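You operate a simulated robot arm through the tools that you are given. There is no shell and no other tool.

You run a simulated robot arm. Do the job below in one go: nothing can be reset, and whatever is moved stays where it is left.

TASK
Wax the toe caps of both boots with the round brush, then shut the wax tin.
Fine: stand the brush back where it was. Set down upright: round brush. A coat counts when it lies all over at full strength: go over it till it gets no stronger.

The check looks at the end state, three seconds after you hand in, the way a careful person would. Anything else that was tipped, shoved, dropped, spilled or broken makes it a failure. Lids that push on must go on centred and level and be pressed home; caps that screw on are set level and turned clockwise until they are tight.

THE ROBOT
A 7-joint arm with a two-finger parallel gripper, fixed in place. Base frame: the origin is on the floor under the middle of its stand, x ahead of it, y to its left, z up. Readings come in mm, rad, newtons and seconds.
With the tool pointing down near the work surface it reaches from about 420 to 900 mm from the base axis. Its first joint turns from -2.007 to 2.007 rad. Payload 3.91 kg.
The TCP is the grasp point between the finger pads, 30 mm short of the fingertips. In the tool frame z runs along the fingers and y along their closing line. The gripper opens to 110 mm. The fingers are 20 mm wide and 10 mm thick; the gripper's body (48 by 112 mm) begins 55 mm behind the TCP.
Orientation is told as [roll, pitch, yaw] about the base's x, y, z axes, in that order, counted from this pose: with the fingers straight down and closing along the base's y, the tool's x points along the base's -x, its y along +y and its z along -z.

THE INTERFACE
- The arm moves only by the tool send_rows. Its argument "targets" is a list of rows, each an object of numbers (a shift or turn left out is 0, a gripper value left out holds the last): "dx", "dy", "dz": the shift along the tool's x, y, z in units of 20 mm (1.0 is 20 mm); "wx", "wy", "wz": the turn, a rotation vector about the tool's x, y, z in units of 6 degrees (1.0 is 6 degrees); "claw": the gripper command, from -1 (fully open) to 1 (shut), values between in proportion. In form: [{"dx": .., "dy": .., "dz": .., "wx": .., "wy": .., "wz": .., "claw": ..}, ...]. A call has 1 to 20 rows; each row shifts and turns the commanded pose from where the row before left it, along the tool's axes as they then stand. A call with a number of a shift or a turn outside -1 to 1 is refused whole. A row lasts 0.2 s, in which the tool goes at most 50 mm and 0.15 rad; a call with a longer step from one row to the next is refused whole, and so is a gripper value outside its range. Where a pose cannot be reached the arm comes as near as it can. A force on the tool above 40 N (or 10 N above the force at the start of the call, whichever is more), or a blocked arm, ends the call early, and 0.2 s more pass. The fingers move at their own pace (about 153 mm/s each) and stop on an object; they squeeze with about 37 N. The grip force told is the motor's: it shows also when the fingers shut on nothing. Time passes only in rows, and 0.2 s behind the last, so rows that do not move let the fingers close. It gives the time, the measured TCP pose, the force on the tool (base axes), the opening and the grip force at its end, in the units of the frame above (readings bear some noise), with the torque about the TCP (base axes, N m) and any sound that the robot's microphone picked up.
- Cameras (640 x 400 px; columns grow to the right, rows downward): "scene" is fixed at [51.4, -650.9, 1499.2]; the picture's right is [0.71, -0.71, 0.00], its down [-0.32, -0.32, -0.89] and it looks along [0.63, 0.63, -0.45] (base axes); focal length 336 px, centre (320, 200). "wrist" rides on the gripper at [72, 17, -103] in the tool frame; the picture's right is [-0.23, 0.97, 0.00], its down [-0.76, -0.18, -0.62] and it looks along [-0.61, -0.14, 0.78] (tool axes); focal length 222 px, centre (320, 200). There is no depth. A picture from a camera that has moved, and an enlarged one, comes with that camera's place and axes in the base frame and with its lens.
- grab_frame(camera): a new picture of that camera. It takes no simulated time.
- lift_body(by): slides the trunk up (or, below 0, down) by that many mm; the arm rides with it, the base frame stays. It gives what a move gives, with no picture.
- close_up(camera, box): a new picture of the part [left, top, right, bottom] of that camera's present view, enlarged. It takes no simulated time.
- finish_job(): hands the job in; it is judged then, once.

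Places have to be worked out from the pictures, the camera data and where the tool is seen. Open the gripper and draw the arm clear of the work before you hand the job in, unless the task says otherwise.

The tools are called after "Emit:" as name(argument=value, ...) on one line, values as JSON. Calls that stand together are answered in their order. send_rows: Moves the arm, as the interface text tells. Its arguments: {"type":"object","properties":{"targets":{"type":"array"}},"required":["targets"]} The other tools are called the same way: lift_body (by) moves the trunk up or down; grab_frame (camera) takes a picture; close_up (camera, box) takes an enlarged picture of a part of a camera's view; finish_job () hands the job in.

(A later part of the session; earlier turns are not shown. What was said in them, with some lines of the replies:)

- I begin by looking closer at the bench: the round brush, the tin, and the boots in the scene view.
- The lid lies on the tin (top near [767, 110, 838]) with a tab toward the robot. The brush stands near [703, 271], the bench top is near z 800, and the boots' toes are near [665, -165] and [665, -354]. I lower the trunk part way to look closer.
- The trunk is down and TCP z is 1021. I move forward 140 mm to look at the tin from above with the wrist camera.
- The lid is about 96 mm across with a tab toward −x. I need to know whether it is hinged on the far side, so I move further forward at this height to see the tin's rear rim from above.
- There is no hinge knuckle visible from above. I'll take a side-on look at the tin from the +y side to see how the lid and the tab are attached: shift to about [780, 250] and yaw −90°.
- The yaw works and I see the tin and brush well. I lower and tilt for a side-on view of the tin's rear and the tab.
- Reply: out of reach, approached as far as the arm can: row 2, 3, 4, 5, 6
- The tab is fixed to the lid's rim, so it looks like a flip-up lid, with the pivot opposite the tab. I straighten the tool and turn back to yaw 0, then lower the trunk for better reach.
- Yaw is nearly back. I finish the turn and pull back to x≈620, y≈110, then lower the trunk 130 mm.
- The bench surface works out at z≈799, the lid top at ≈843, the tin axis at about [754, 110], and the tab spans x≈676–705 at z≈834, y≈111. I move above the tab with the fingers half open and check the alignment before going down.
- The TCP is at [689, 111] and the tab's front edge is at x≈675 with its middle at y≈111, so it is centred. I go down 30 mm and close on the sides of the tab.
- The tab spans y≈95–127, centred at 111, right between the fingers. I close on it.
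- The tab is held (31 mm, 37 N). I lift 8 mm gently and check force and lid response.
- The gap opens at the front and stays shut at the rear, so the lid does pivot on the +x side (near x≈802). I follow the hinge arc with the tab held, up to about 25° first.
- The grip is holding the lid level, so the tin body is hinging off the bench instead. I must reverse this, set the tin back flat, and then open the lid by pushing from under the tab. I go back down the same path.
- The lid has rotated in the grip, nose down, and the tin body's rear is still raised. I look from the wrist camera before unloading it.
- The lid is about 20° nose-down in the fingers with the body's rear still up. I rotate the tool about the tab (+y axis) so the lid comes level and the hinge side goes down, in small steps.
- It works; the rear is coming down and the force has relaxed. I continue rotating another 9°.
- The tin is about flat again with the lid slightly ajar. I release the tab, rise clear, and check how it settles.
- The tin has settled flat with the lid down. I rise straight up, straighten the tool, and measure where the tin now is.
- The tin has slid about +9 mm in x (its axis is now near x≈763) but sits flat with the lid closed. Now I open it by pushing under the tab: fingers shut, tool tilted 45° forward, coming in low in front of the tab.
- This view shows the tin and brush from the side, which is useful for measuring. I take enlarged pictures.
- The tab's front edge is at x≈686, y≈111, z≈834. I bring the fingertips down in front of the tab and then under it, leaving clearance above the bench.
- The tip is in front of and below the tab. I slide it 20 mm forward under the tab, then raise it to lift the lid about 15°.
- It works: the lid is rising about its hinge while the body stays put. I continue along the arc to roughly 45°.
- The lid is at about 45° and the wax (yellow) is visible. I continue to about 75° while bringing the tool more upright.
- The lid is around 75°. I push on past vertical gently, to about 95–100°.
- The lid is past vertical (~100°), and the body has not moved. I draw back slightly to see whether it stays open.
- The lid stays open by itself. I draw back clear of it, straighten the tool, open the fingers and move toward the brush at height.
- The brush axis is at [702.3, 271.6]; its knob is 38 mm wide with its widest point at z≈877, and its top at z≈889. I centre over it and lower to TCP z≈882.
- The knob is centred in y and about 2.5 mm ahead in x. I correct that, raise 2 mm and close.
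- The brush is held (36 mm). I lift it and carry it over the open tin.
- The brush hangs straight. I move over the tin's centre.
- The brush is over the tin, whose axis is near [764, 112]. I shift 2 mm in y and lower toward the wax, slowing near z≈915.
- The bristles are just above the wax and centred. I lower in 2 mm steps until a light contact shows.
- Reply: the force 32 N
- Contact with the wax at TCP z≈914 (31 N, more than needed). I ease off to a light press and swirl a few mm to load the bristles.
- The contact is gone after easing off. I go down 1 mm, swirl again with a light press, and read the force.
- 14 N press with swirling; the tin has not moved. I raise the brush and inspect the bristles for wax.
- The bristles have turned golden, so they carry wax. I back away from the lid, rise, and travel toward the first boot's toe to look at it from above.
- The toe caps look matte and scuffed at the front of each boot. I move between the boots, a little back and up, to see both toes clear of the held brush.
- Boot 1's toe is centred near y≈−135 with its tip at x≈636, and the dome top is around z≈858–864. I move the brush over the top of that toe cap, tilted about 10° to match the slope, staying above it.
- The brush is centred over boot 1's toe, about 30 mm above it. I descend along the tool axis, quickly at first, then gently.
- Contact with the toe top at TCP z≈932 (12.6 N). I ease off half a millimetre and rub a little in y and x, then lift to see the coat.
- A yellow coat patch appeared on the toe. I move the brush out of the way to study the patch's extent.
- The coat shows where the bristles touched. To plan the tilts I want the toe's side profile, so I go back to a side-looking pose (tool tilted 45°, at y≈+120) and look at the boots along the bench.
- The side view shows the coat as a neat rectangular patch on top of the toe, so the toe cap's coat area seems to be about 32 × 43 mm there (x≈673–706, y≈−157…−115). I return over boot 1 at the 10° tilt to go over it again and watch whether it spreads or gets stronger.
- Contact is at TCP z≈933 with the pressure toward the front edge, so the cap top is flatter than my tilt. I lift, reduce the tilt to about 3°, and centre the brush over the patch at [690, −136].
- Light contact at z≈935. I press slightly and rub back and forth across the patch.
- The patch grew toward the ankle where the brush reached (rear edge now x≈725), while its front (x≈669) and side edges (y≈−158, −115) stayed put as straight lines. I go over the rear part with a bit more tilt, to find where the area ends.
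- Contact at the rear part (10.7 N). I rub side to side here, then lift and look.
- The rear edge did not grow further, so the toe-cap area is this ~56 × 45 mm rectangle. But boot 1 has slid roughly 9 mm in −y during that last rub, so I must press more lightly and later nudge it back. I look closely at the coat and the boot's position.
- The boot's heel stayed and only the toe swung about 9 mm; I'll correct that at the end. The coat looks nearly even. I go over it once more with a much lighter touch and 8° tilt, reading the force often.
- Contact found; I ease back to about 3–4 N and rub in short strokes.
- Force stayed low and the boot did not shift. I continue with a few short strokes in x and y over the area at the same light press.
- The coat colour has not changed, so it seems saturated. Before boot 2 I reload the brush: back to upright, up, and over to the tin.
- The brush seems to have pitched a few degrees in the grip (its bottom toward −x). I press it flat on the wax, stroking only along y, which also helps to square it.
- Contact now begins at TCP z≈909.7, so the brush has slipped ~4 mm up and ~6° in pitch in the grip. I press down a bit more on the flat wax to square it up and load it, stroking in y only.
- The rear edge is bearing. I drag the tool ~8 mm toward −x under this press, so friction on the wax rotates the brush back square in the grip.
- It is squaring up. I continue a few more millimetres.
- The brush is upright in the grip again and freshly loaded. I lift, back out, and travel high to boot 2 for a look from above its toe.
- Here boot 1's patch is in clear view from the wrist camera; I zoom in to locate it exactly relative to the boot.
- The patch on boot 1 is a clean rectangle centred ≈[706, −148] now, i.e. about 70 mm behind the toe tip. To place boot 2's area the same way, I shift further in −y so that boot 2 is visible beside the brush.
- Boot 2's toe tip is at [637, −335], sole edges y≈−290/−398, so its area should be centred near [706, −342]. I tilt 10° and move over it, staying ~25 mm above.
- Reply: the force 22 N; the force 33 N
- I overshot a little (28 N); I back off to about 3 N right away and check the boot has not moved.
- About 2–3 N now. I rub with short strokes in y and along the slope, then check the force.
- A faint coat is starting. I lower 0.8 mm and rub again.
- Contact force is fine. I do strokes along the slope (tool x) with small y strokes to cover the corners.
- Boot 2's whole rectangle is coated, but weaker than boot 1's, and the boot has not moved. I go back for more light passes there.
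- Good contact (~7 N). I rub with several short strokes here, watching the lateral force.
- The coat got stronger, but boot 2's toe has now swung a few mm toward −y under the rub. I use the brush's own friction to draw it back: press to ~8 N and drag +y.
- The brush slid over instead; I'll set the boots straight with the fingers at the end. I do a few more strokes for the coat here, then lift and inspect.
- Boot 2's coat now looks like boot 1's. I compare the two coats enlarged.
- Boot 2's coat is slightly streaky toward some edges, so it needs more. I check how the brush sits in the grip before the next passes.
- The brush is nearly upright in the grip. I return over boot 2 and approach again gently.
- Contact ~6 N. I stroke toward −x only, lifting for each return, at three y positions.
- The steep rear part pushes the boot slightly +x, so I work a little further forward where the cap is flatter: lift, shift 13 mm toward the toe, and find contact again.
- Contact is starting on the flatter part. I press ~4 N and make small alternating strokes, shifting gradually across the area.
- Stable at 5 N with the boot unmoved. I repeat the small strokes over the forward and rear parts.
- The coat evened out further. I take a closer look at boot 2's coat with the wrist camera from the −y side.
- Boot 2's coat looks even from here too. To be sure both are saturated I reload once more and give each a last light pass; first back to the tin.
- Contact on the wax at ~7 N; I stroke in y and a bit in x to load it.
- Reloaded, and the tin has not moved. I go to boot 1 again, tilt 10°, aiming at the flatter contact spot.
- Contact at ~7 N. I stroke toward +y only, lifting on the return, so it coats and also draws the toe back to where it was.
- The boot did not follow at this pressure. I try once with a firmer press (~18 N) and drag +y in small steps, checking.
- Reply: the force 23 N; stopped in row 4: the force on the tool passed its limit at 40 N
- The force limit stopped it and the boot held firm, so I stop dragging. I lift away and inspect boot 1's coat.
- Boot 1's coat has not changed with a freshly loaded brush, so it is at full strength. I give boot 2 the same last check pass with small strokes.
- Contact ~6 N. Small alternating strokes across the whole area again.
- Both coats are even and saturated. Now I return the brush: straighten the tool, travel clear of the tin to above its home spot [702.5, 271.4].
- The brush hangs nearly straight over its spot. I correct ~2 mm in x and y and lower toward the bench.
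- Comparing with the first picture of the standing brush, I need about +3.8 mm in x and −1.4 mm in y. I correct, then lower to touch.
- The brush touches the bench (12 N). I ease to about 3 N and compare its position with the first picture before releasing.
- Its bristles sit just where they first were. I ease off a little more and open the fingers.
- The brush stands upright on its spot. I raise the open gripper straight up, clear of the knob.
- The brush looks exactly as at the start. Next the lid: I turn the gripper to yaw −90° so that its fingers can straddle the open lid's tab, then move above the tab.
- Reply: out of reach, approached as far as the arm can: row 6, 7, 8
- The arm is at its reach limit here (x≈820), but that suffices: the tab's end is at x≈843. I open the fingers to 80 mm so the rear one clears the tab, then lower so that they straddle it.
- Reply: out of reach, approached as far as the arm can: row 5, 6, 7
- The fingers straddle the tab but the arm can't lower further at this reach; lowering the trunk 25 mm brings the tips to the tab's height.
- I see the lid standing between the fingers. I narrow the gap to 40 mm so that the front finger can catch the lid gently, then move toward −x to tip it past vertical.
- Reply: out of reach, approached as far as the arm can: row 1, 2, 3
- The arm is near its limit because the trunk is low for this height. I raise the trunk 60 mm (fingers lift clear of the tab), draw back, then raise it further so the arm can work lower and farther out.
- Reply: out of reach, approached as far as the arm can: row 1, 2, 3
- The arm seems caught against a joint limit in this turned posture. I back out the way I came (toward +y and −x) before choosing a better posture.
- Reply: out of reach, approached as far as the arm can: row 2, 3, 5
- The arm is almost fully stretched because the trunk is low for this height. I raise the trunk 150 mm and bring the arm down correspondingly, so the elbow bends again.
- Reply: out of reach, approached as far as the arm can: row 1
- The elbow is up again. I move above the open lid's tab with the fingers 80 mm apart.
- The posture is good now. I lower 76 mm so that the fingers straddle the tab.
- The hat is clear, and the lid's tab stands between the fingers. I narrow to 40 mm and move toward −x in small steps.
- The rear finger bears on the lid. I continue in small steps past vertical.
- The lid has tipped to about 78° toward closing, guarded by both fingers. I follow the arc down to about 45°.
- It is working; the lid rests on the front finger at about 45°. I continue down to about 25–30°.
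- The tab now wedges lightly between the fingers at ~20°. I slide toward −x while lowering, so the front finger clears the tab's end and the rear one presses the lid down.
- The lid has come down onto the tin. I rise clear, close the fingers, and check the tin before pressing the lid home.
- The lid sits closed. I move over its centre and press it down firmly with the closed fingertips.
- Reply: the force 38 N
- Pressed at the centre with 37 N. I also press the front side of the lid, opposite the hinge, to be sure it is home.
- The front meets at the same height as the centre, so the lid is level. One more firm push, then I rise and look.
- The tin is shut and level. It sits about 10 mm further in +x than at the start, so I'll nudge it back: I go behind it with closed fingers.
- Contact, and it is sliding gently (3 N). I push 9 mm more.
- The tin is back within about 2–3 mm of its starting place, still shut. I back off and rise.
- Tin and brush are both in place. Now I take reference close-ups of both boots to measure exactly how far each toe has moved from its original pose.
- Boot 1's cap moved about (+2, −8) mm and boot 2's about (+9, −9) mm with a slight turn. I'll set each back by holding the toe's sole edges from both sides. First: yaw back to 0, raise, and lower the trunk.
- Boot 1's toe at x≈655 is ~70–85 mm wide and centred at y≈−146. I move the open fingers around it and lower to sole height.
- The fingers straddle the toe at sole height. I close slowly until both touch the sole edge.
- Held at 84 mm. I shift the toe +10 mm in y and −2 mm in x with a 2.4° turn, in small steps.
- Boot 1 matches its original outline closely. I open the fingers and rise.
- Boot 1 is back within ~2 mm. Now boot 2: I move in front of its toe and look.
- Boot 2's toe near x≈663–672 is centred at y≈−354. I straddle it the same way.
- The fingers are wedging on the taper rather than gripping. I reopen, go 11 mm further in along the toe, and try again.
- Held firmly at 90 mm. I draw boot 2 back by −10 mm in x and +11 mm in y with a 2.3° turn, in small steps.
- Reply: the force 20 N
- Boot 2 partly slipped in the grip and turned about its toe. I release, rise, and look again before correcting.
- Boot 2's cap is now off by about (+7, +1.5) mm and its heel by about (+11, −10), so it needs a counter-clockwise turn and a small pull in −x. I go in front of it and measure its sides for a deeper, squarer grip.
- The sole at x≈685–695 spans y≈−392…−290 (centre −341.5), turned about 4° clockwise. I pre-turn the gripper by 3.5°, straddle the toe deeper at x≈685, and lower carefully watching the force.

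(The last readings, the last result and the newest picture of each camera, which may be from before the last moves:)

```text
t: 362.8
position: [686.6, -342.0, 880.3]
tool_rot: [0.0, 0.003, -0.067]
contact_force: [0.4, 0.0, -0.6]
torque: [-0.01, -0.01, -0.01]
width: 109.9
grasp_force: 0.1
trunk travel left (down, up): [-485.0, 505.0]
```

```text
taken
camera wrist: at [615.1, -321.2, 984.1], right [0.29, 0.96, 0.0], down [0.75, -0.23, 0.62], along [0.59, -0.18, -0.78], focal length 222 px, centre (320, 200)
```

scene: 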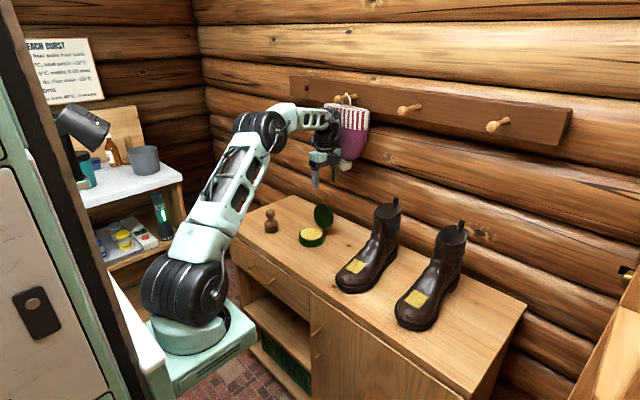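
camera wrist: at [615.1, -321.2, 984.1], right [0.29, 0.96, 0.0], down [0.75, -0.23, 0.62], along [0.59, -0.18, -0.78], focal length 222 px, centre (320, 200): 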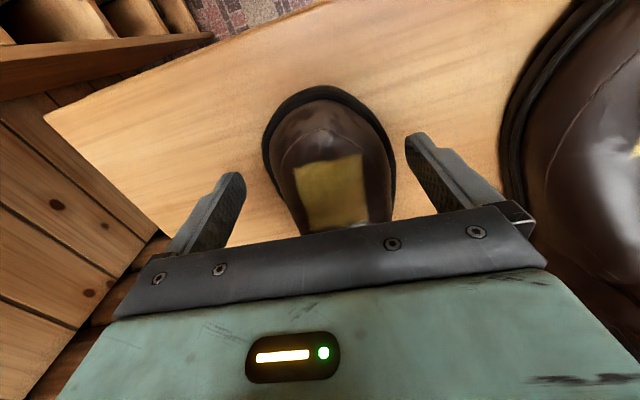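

Emit:
close_up(camera="wrist", box=[200, 70, 460, 240])

```text
2.35 times, centred on (330, 155) of wrist
camera zoom: at [615.1, -321.2, 984.1], right [0.29, 0.96, 0.0], down [0.75, -0.23, 0.62], along [0.59, -0.18, -0.78], focal length 523 px, centre (296, 306)
```

zoom: 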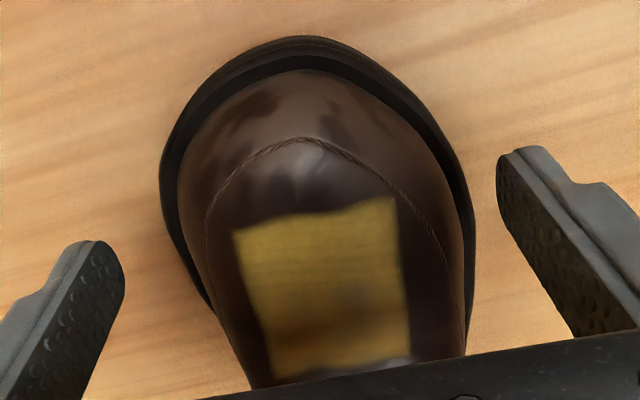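

In the tool frame the sole spans −50…+52.6 mm at the fingers' rear edge, so I shift 1.3 mm and lower in steps, watching for contact.

Emit:
send_rows(targets=[{"dy": 0.065}, {"dz": 0.6}, {"dz": 0.6}, {}])

Emit:
send_rows(targets=[{"dz": 0.3}, {"dz": 0.3}, {"dz": 0.35}, {}])

```text
t: 363.8
position: [685.5, -341.9, 859.1]
tool_rot: [0.0, 0.003, -0.066]
contact_force: [0.3, 0.4, 0.3]
torque: [0.03, 0.04, 0.01]
width: 109.8
grasp_force: 0.1
trunk travel left (down, up): [-485.0, 505.0]
```

```text
t: 364.8
position: [685.9, -340.9, 841.2]
tool_rot: [0.0, 0.004, -0.066]
contact_force: [0.5, 0.6, -0.7]
torque: [-0.01, -0.02, 0.0]
width: 109.9
grasp_force: 0.1
trunk travel left (down, up): [-485.0, 505.0]
```

Emit:
send_rows(targets=[{"dz": 0.2}, {"claw": -0.9}, {}, {"claw": -0.8}, {}, {"claw": -0.7}, {}])

```text
t: 366.4
position: [685.9, -342.4, 837.2]
tool_rot: [0.0, 0.004, -0.066]
contact_force: [-0.1, -0.3, -0.9]
torque: [-0.14, -0.07, 0.13]
width: 102.4
grasp_force: 37.0
trunk travel left (down, up): [-485.0, 505.0]
```

Gripped squarely at 102 mm. First I turn counter-clockwise 3.5° in small steps.

Emit:
send_rows(targets=[{"wz": -0.1}, {"wz": -0.1}, {"wz": -0.1}, {"wz": -0.1}, {"wz": -0.1}, {"wz": -0.08}, {}])

Emit:
close_up(camera="scene", box=[320, 190, 480, 340])

```text
t: 368.0
position: [685.0, -340.9, 837.2]
tool_rot: [0.001, 0.005, -0.004]
contact_force: [-1.3, -1.1, 0.1]
torque: [-0.08, 0.26, -0.25]
width: 102.3
grasp_force: 37.0
trunk travel left (down, up): [-485.0, 505.0]
```

```text
2.67 times, centred on (400, 265) of scene
camera zoom: at [51.4, -650.9, 1499.2], right [0.71, -0.71, 0.0], down [-0.32, -0.32, -0.89], along [0.63, 0.63, -0.45], focal length 895 px, centre (107, 27)
```

zoom: 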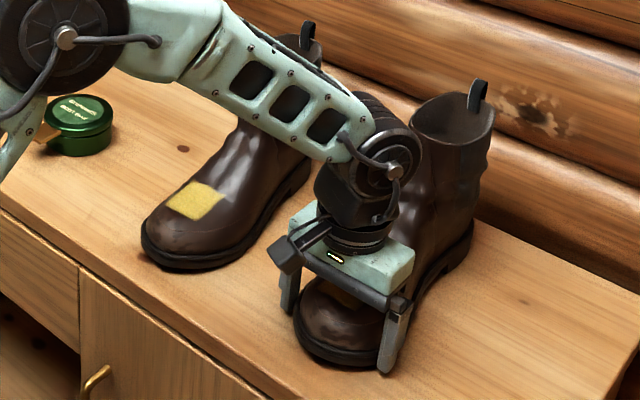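

The heel has swung back into line. Now I draw the boot −8.5 mm in x and −2.5 mm in y, gently.

Emit:
send_rows(targets=[{"dx": 0.1, "dy": -0.03}, {"dx": 0.1, "dy": -0.03}, {"dx": 0.1, "dy": -0.03}, {"dx": 0.1, "dy": -0.03}, {"dx": 0.03}, {}])

Emit:
close_up(camera="scene", box=[320, 190, 480, 340])

```text
t: 369.4
position: [679.0, -342.8, 836.1]
tool_rot: [-0.001, 0.0, -0.005]
contact_force: [1.5, 0.3, 0.0]
torque: [0.02, -0.16, 0.18]
width: 102.0
grasp_force: 36.8
trunk travel left (down, up): [-485.0, 505.0]
```

```text
2.67 times, centred on (400, 265) of scene
camera zoom: at [51.4, -650.9, 1499.2], right [0.71, -0.71, 0.0], down [-0.32, -0.32, -0.89], along [0.63, 0.63, -0.45], focal length 895 px, centre (107, 27)
```

zoom: 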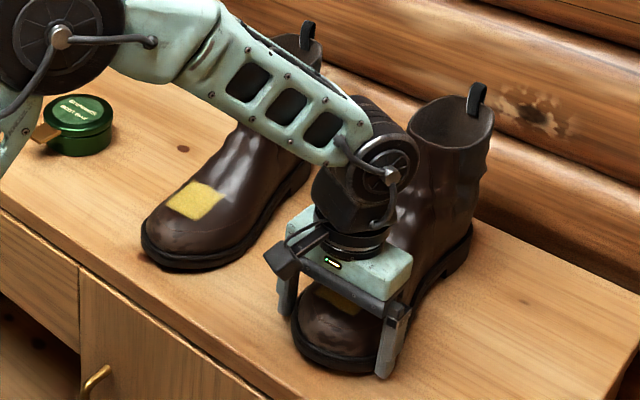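

It followed without slipping. I release, rise and check the patch against the reference.

Emit:
send_rows(targets=[{"claw": -1}, {}, {"dz": -0.8}, {"dz": -0.8}, {"dz": -0.8}, {"dz": -1}, {"dz": -1}, {"dx": 1}, {"dx": 1}, {"dx": 1}, {"dx": 1}, {"dz": -1}, {"dy": 1}, {"dy": 1}, {"dy": 1}, {"dy": 1}, {"dy": 1}, {}])

Emit:
close_up(camera="scene", box=[395, 270, 445, 320])

Emit:
close_up(camera="scene", box=[320, 190, 480, 340])

```text
t: 373.2
position: [597.1, -242.6, 946.0]
tool_rot: [0.0, 0.003, -0.005]
contact_force: [0.2, 0.1, -0.7]
torque: [0.02, 0.04, 0.01]
width: 109.9
grasp_force: 0.0
trunk travel left (down, up): [-485.0, 505.0]
```

```text
8.00 times, centred on (420, 295) of scene
camera zoom: at [51.4, -650.9, 1499.2], right [0.71, -0.71, 0.0], down [-0.32, -0.32, -0.89], along [0.63, 0.63, -0.45], focal length 2685 px, centre (-480, -560)
```

zoom: 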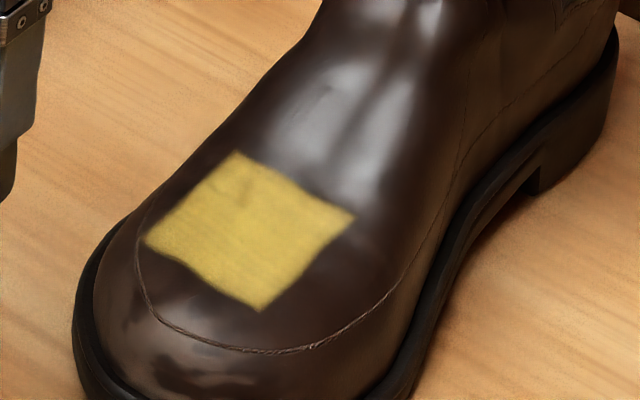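

```text
2.67 times, centred on (400, 265) of scene
camera zoom: at [51.4, -650.9, 1499.2], right [0.71, -0.71, 0.0], down [-0.32, -0.32, -0.89], along [0.63, 0.63, -0.45], focal length 895 px, centre (107, 27)
```

zoom: 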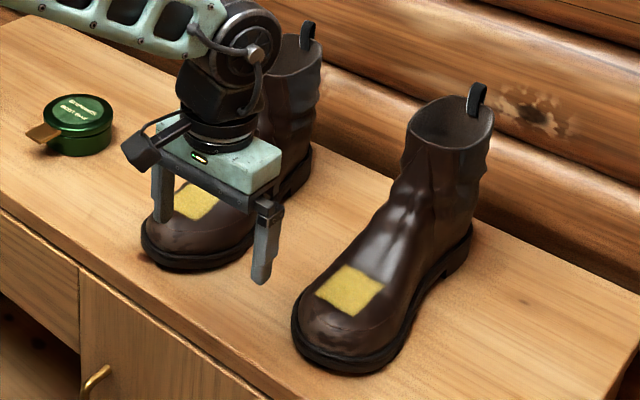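

Boot 2 is back within about 2 mm of its original pose. I look at the coats on both boots once more, enlarged.

Emit:
close_up(camera="scene", box=[402, 280, 432, 310])

Emit:
send_rows(targets=[{"dz": -1}, {"dz": -1}, {"dx": 1}, {"dx": 1}, {"dx": 1}, {"dx": 1}, {}])

Emit:
close_up(camera="scene", box=[345, 248, 375, 278])

```text
13.33 times, centred on (417, 295) of scene
camera zoom: at [51.4, -650.9, 1499.2], right [0.71, -0.71, 0.0], down [-0.32, -0.32, -0.89], along [0.63, 0.63, -0.45], focal length 4475 px, centre (-973, -1067)
```

zoom: 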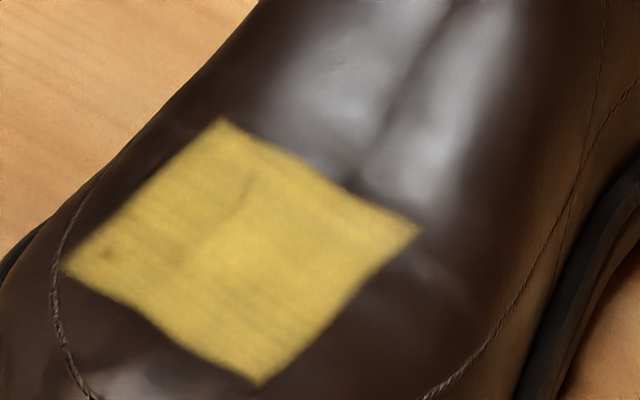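

```text
t: 374.8
position: [518.8, -240.6, 987.0]
tool_rot: [0.001, 0.003, -0.004]
contact_force: [0.4, 0.8, -1.2]
torque: [0.0, 0.01, 0.0]
width: 110.2
grasp_force: 0.1
trunk travel left (down, up): [-485.0, 505.0]
```

```text
13.33 times, centred on (360, 263) of scene
camera zoom: at [51.4, -650.9, 1499.2], right [0.71, -0.71, 0.0], down [-0.32, -0.32, -0.89], along [0.63, 0.63, -0.45], focal length 4475 px, centre (-213, -640)
```

zoom: 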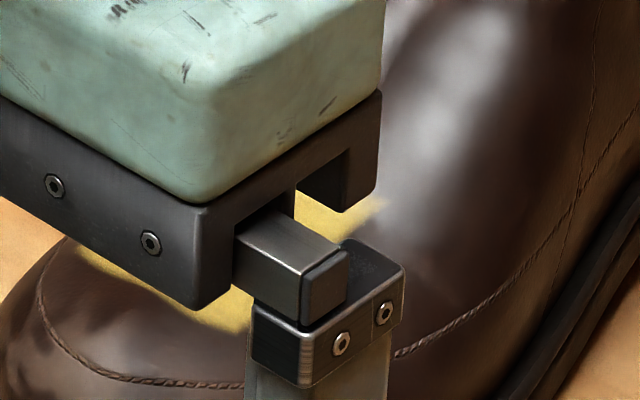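

Rendering noise makes the coat hard to judge from afar, so I take a clean close look at each cap with the wrist camera, boot 2 first.

Emit:
send_rows(targets=[{"dy": -1, "dx": -0.7}, {"dy": -1, "dx": -0.7}, {"dy": -1, "dx": -0.7}, {"dy": -1, "dx": -0.7}, {"dy": -1, "dx": -0.7}, {"dy": -0.4, "dx": -0.5}, {}])

Emit:
grab_frame(camera="wrist")

Emit:
close_up(camera="wrist", box=[300, 140, 400, 230])

```text
t: 376.4
position: [596.8, -351.4, 985.5]
tool_rot: [0.001, 0.005, -0.007]
contact_force: [0.1, 0.0, 0.0]
torque: [0.03, 0.01, -0.01]
width: 110.1
grasp_force: 0.1
trunk travel left (down, up): [-485.0, 505.0]
```

```text
taken
camera wrist: at [524.3, -334.4, 1088.3], right [0.23, 0.97, 0.0], down [0.76, -0.18, 0.62], along [0.6, -0.15, -0.78], focal length 222 px, centre (320, 200)
```

wrist: 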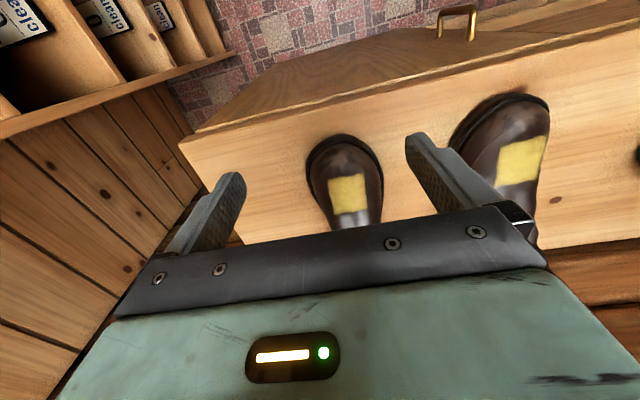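

```text
4.44 times, centred on (350, 185) of wrist
camera zoom: at [524.3, -334.4, 1088.3], right [0.23, 0.97, 0.0], down [0.76, -0.18, 0.62], along [0.6, -0.15, -0.78], focal length 987 px, centre (187, 267)
```

zoom: 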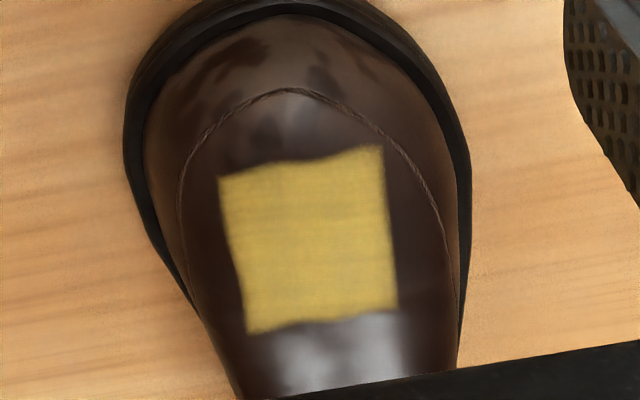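

Boot 2's coat is even. The same look at boot 1 for comparison.

Emit:
send_rows(targets=[{"dy": 1}, {"dy": 1}, {"dy": 1}, {"dy": 1}, {"dy": 1}, {"dy": 1}, {"dy": 1}, {"dy": 1}, {"dy": 1}, {"dy": 1}, {"dy": 0.4}, {}])

Emit:
close_up(camera="wrist", box=[300, 140, 400, 230])

```text
t: 379.0
position: [600.6, -144.3, 984.1]
tool_rot: [0.0, 0.004, -0.005]
contact_force: [0.4, -0.7, -0.5]
torque: [0.03, 0.04, 0.01]
width: 109.9
grasp_force: 0.1
trunk travel left (down, up): [-485.0, 505.0]
```

```text
4.44 times, centred on (350, 185) of wrist
camera zoom: at [528.2, -126.9, 1087.9], right [0.23, 0.97, 0.0], down [0.76, -0.18, 0.62], along [0.6, -0.15, -0.78], focal length 987 px, centre (187, 267)
```

zoom: 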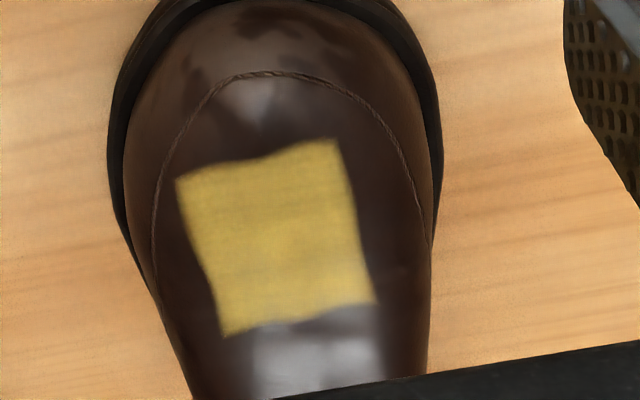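

Both caps carry the same even, full coat. I draw the arm back and up, clear of the work, and take a last look at everything.

Emit:
send_rows(targets=[{"dx": 1, "dz": -1}, {"dx": 1, "dz": -1}, {"dx": 1, "dz": -1}, {"dx": 1, "dz": -1}, {"dx": 1, "dz": -1}, {"dy": 1}, {"dy": 1}, {"dy": 1}, {"dy": 1}, {"dy": 1}, {}])

Emit:
grab_frame(camera="scene")

Emit:
close_up(camera="scene", box=[230, 180, 390, 280])

Emit:
close_up(camera="scene", box=[320, 190, 480, 340])

```text
t: 381.4
position: [497.9, -41.8, 1087.0]
tool_rot: [0.001, 0.004, -0.008]
contact_force: [0.0, 1.3, -0.3]
torque: [-0.02, 0.01, 0.01]
width: 109.8
grasp_force: 0.1
trunk travel left (down, up): [-485.0, 505.0]
```

```text
taken
```

scene: 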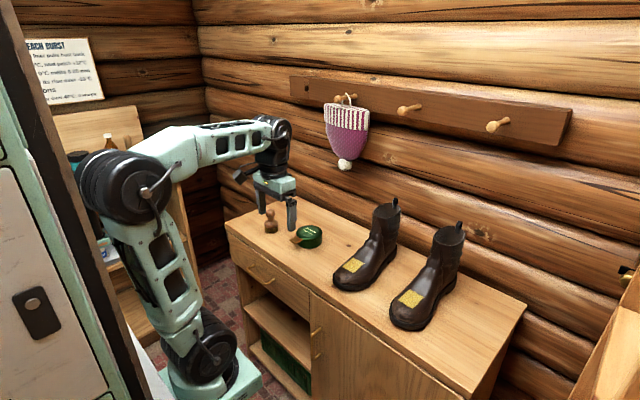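

```text
4.00 times, centred on (310, 230) of scene
camera zoom: at [51.4, -650.9, 1499.2], right [0.71, -0.71, 0.0], down [-0.32, -0.32, -0.89], along [0.63, 0.63, -0.45], focal length 1342 px, centre (360, 80)
```

zoom: 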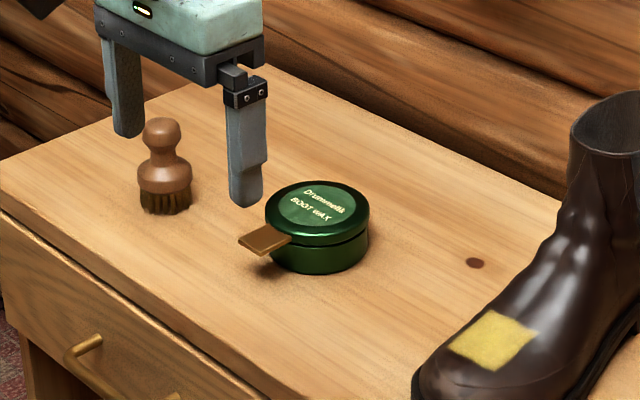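

```text
2.67 times, centred on (400, 265) of scene
camera zoom: at [51.4, -650.9, 1499.2], right [0.71, -0.71, 0.0], down [-0.32, -0.32, -0.89], along [0.63, 0.63, -0.45], focal length 895 px, centre (107, 27)
```

zoom: 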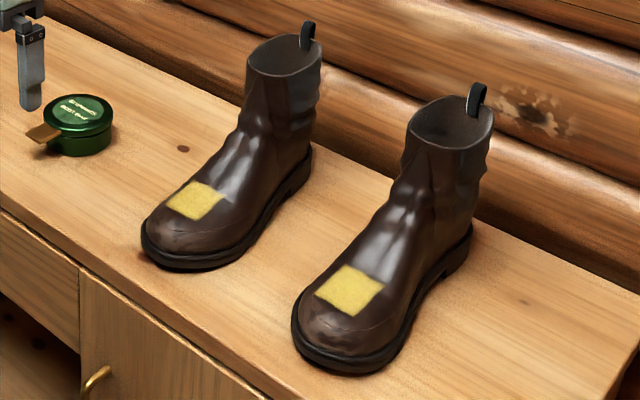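

Both toe caps are coated, the tin is shut and level, and the brush stands upright on its spot. The boots and tin are within a few millimetres of where they started, and the gripper is open and clear, so I hand the job in.

Emit:
finish_job()

```text
The job is handed in.
```

The job is handed in. Both toe caps are waxed, the tin is shut, and the round brush stands upright on its original spot.

- **Coats:** each toe cap has an even coat. A further pass with a freshly loaded brush made no visible difference on boot 1 and almost none on boot 2. I judged strength by eye from the camera pictures.
- **Area coated:** the wax took only on a rectangle of about 56 × 45 mm on top of each toe. I took that rectangle to be the toe cap. I did not try the front or sides of the toes with the brush turned to face them.
- **Tin:** the lid is hinged. I pressed it at the centre with 37 N and again at the front edge, and both met at the same height.
- **Things that moved along the way:** rubbing shifted both boots by roughly 8–14 mm. My first attempt at the lid lifted the rear of the tin off the bench and slid it about 10 mm. I moved everything back; by the pictures, boots and tin are within about 2–3 mm of where they started.

At hand-in the gripper was open and the arm clear of the work.
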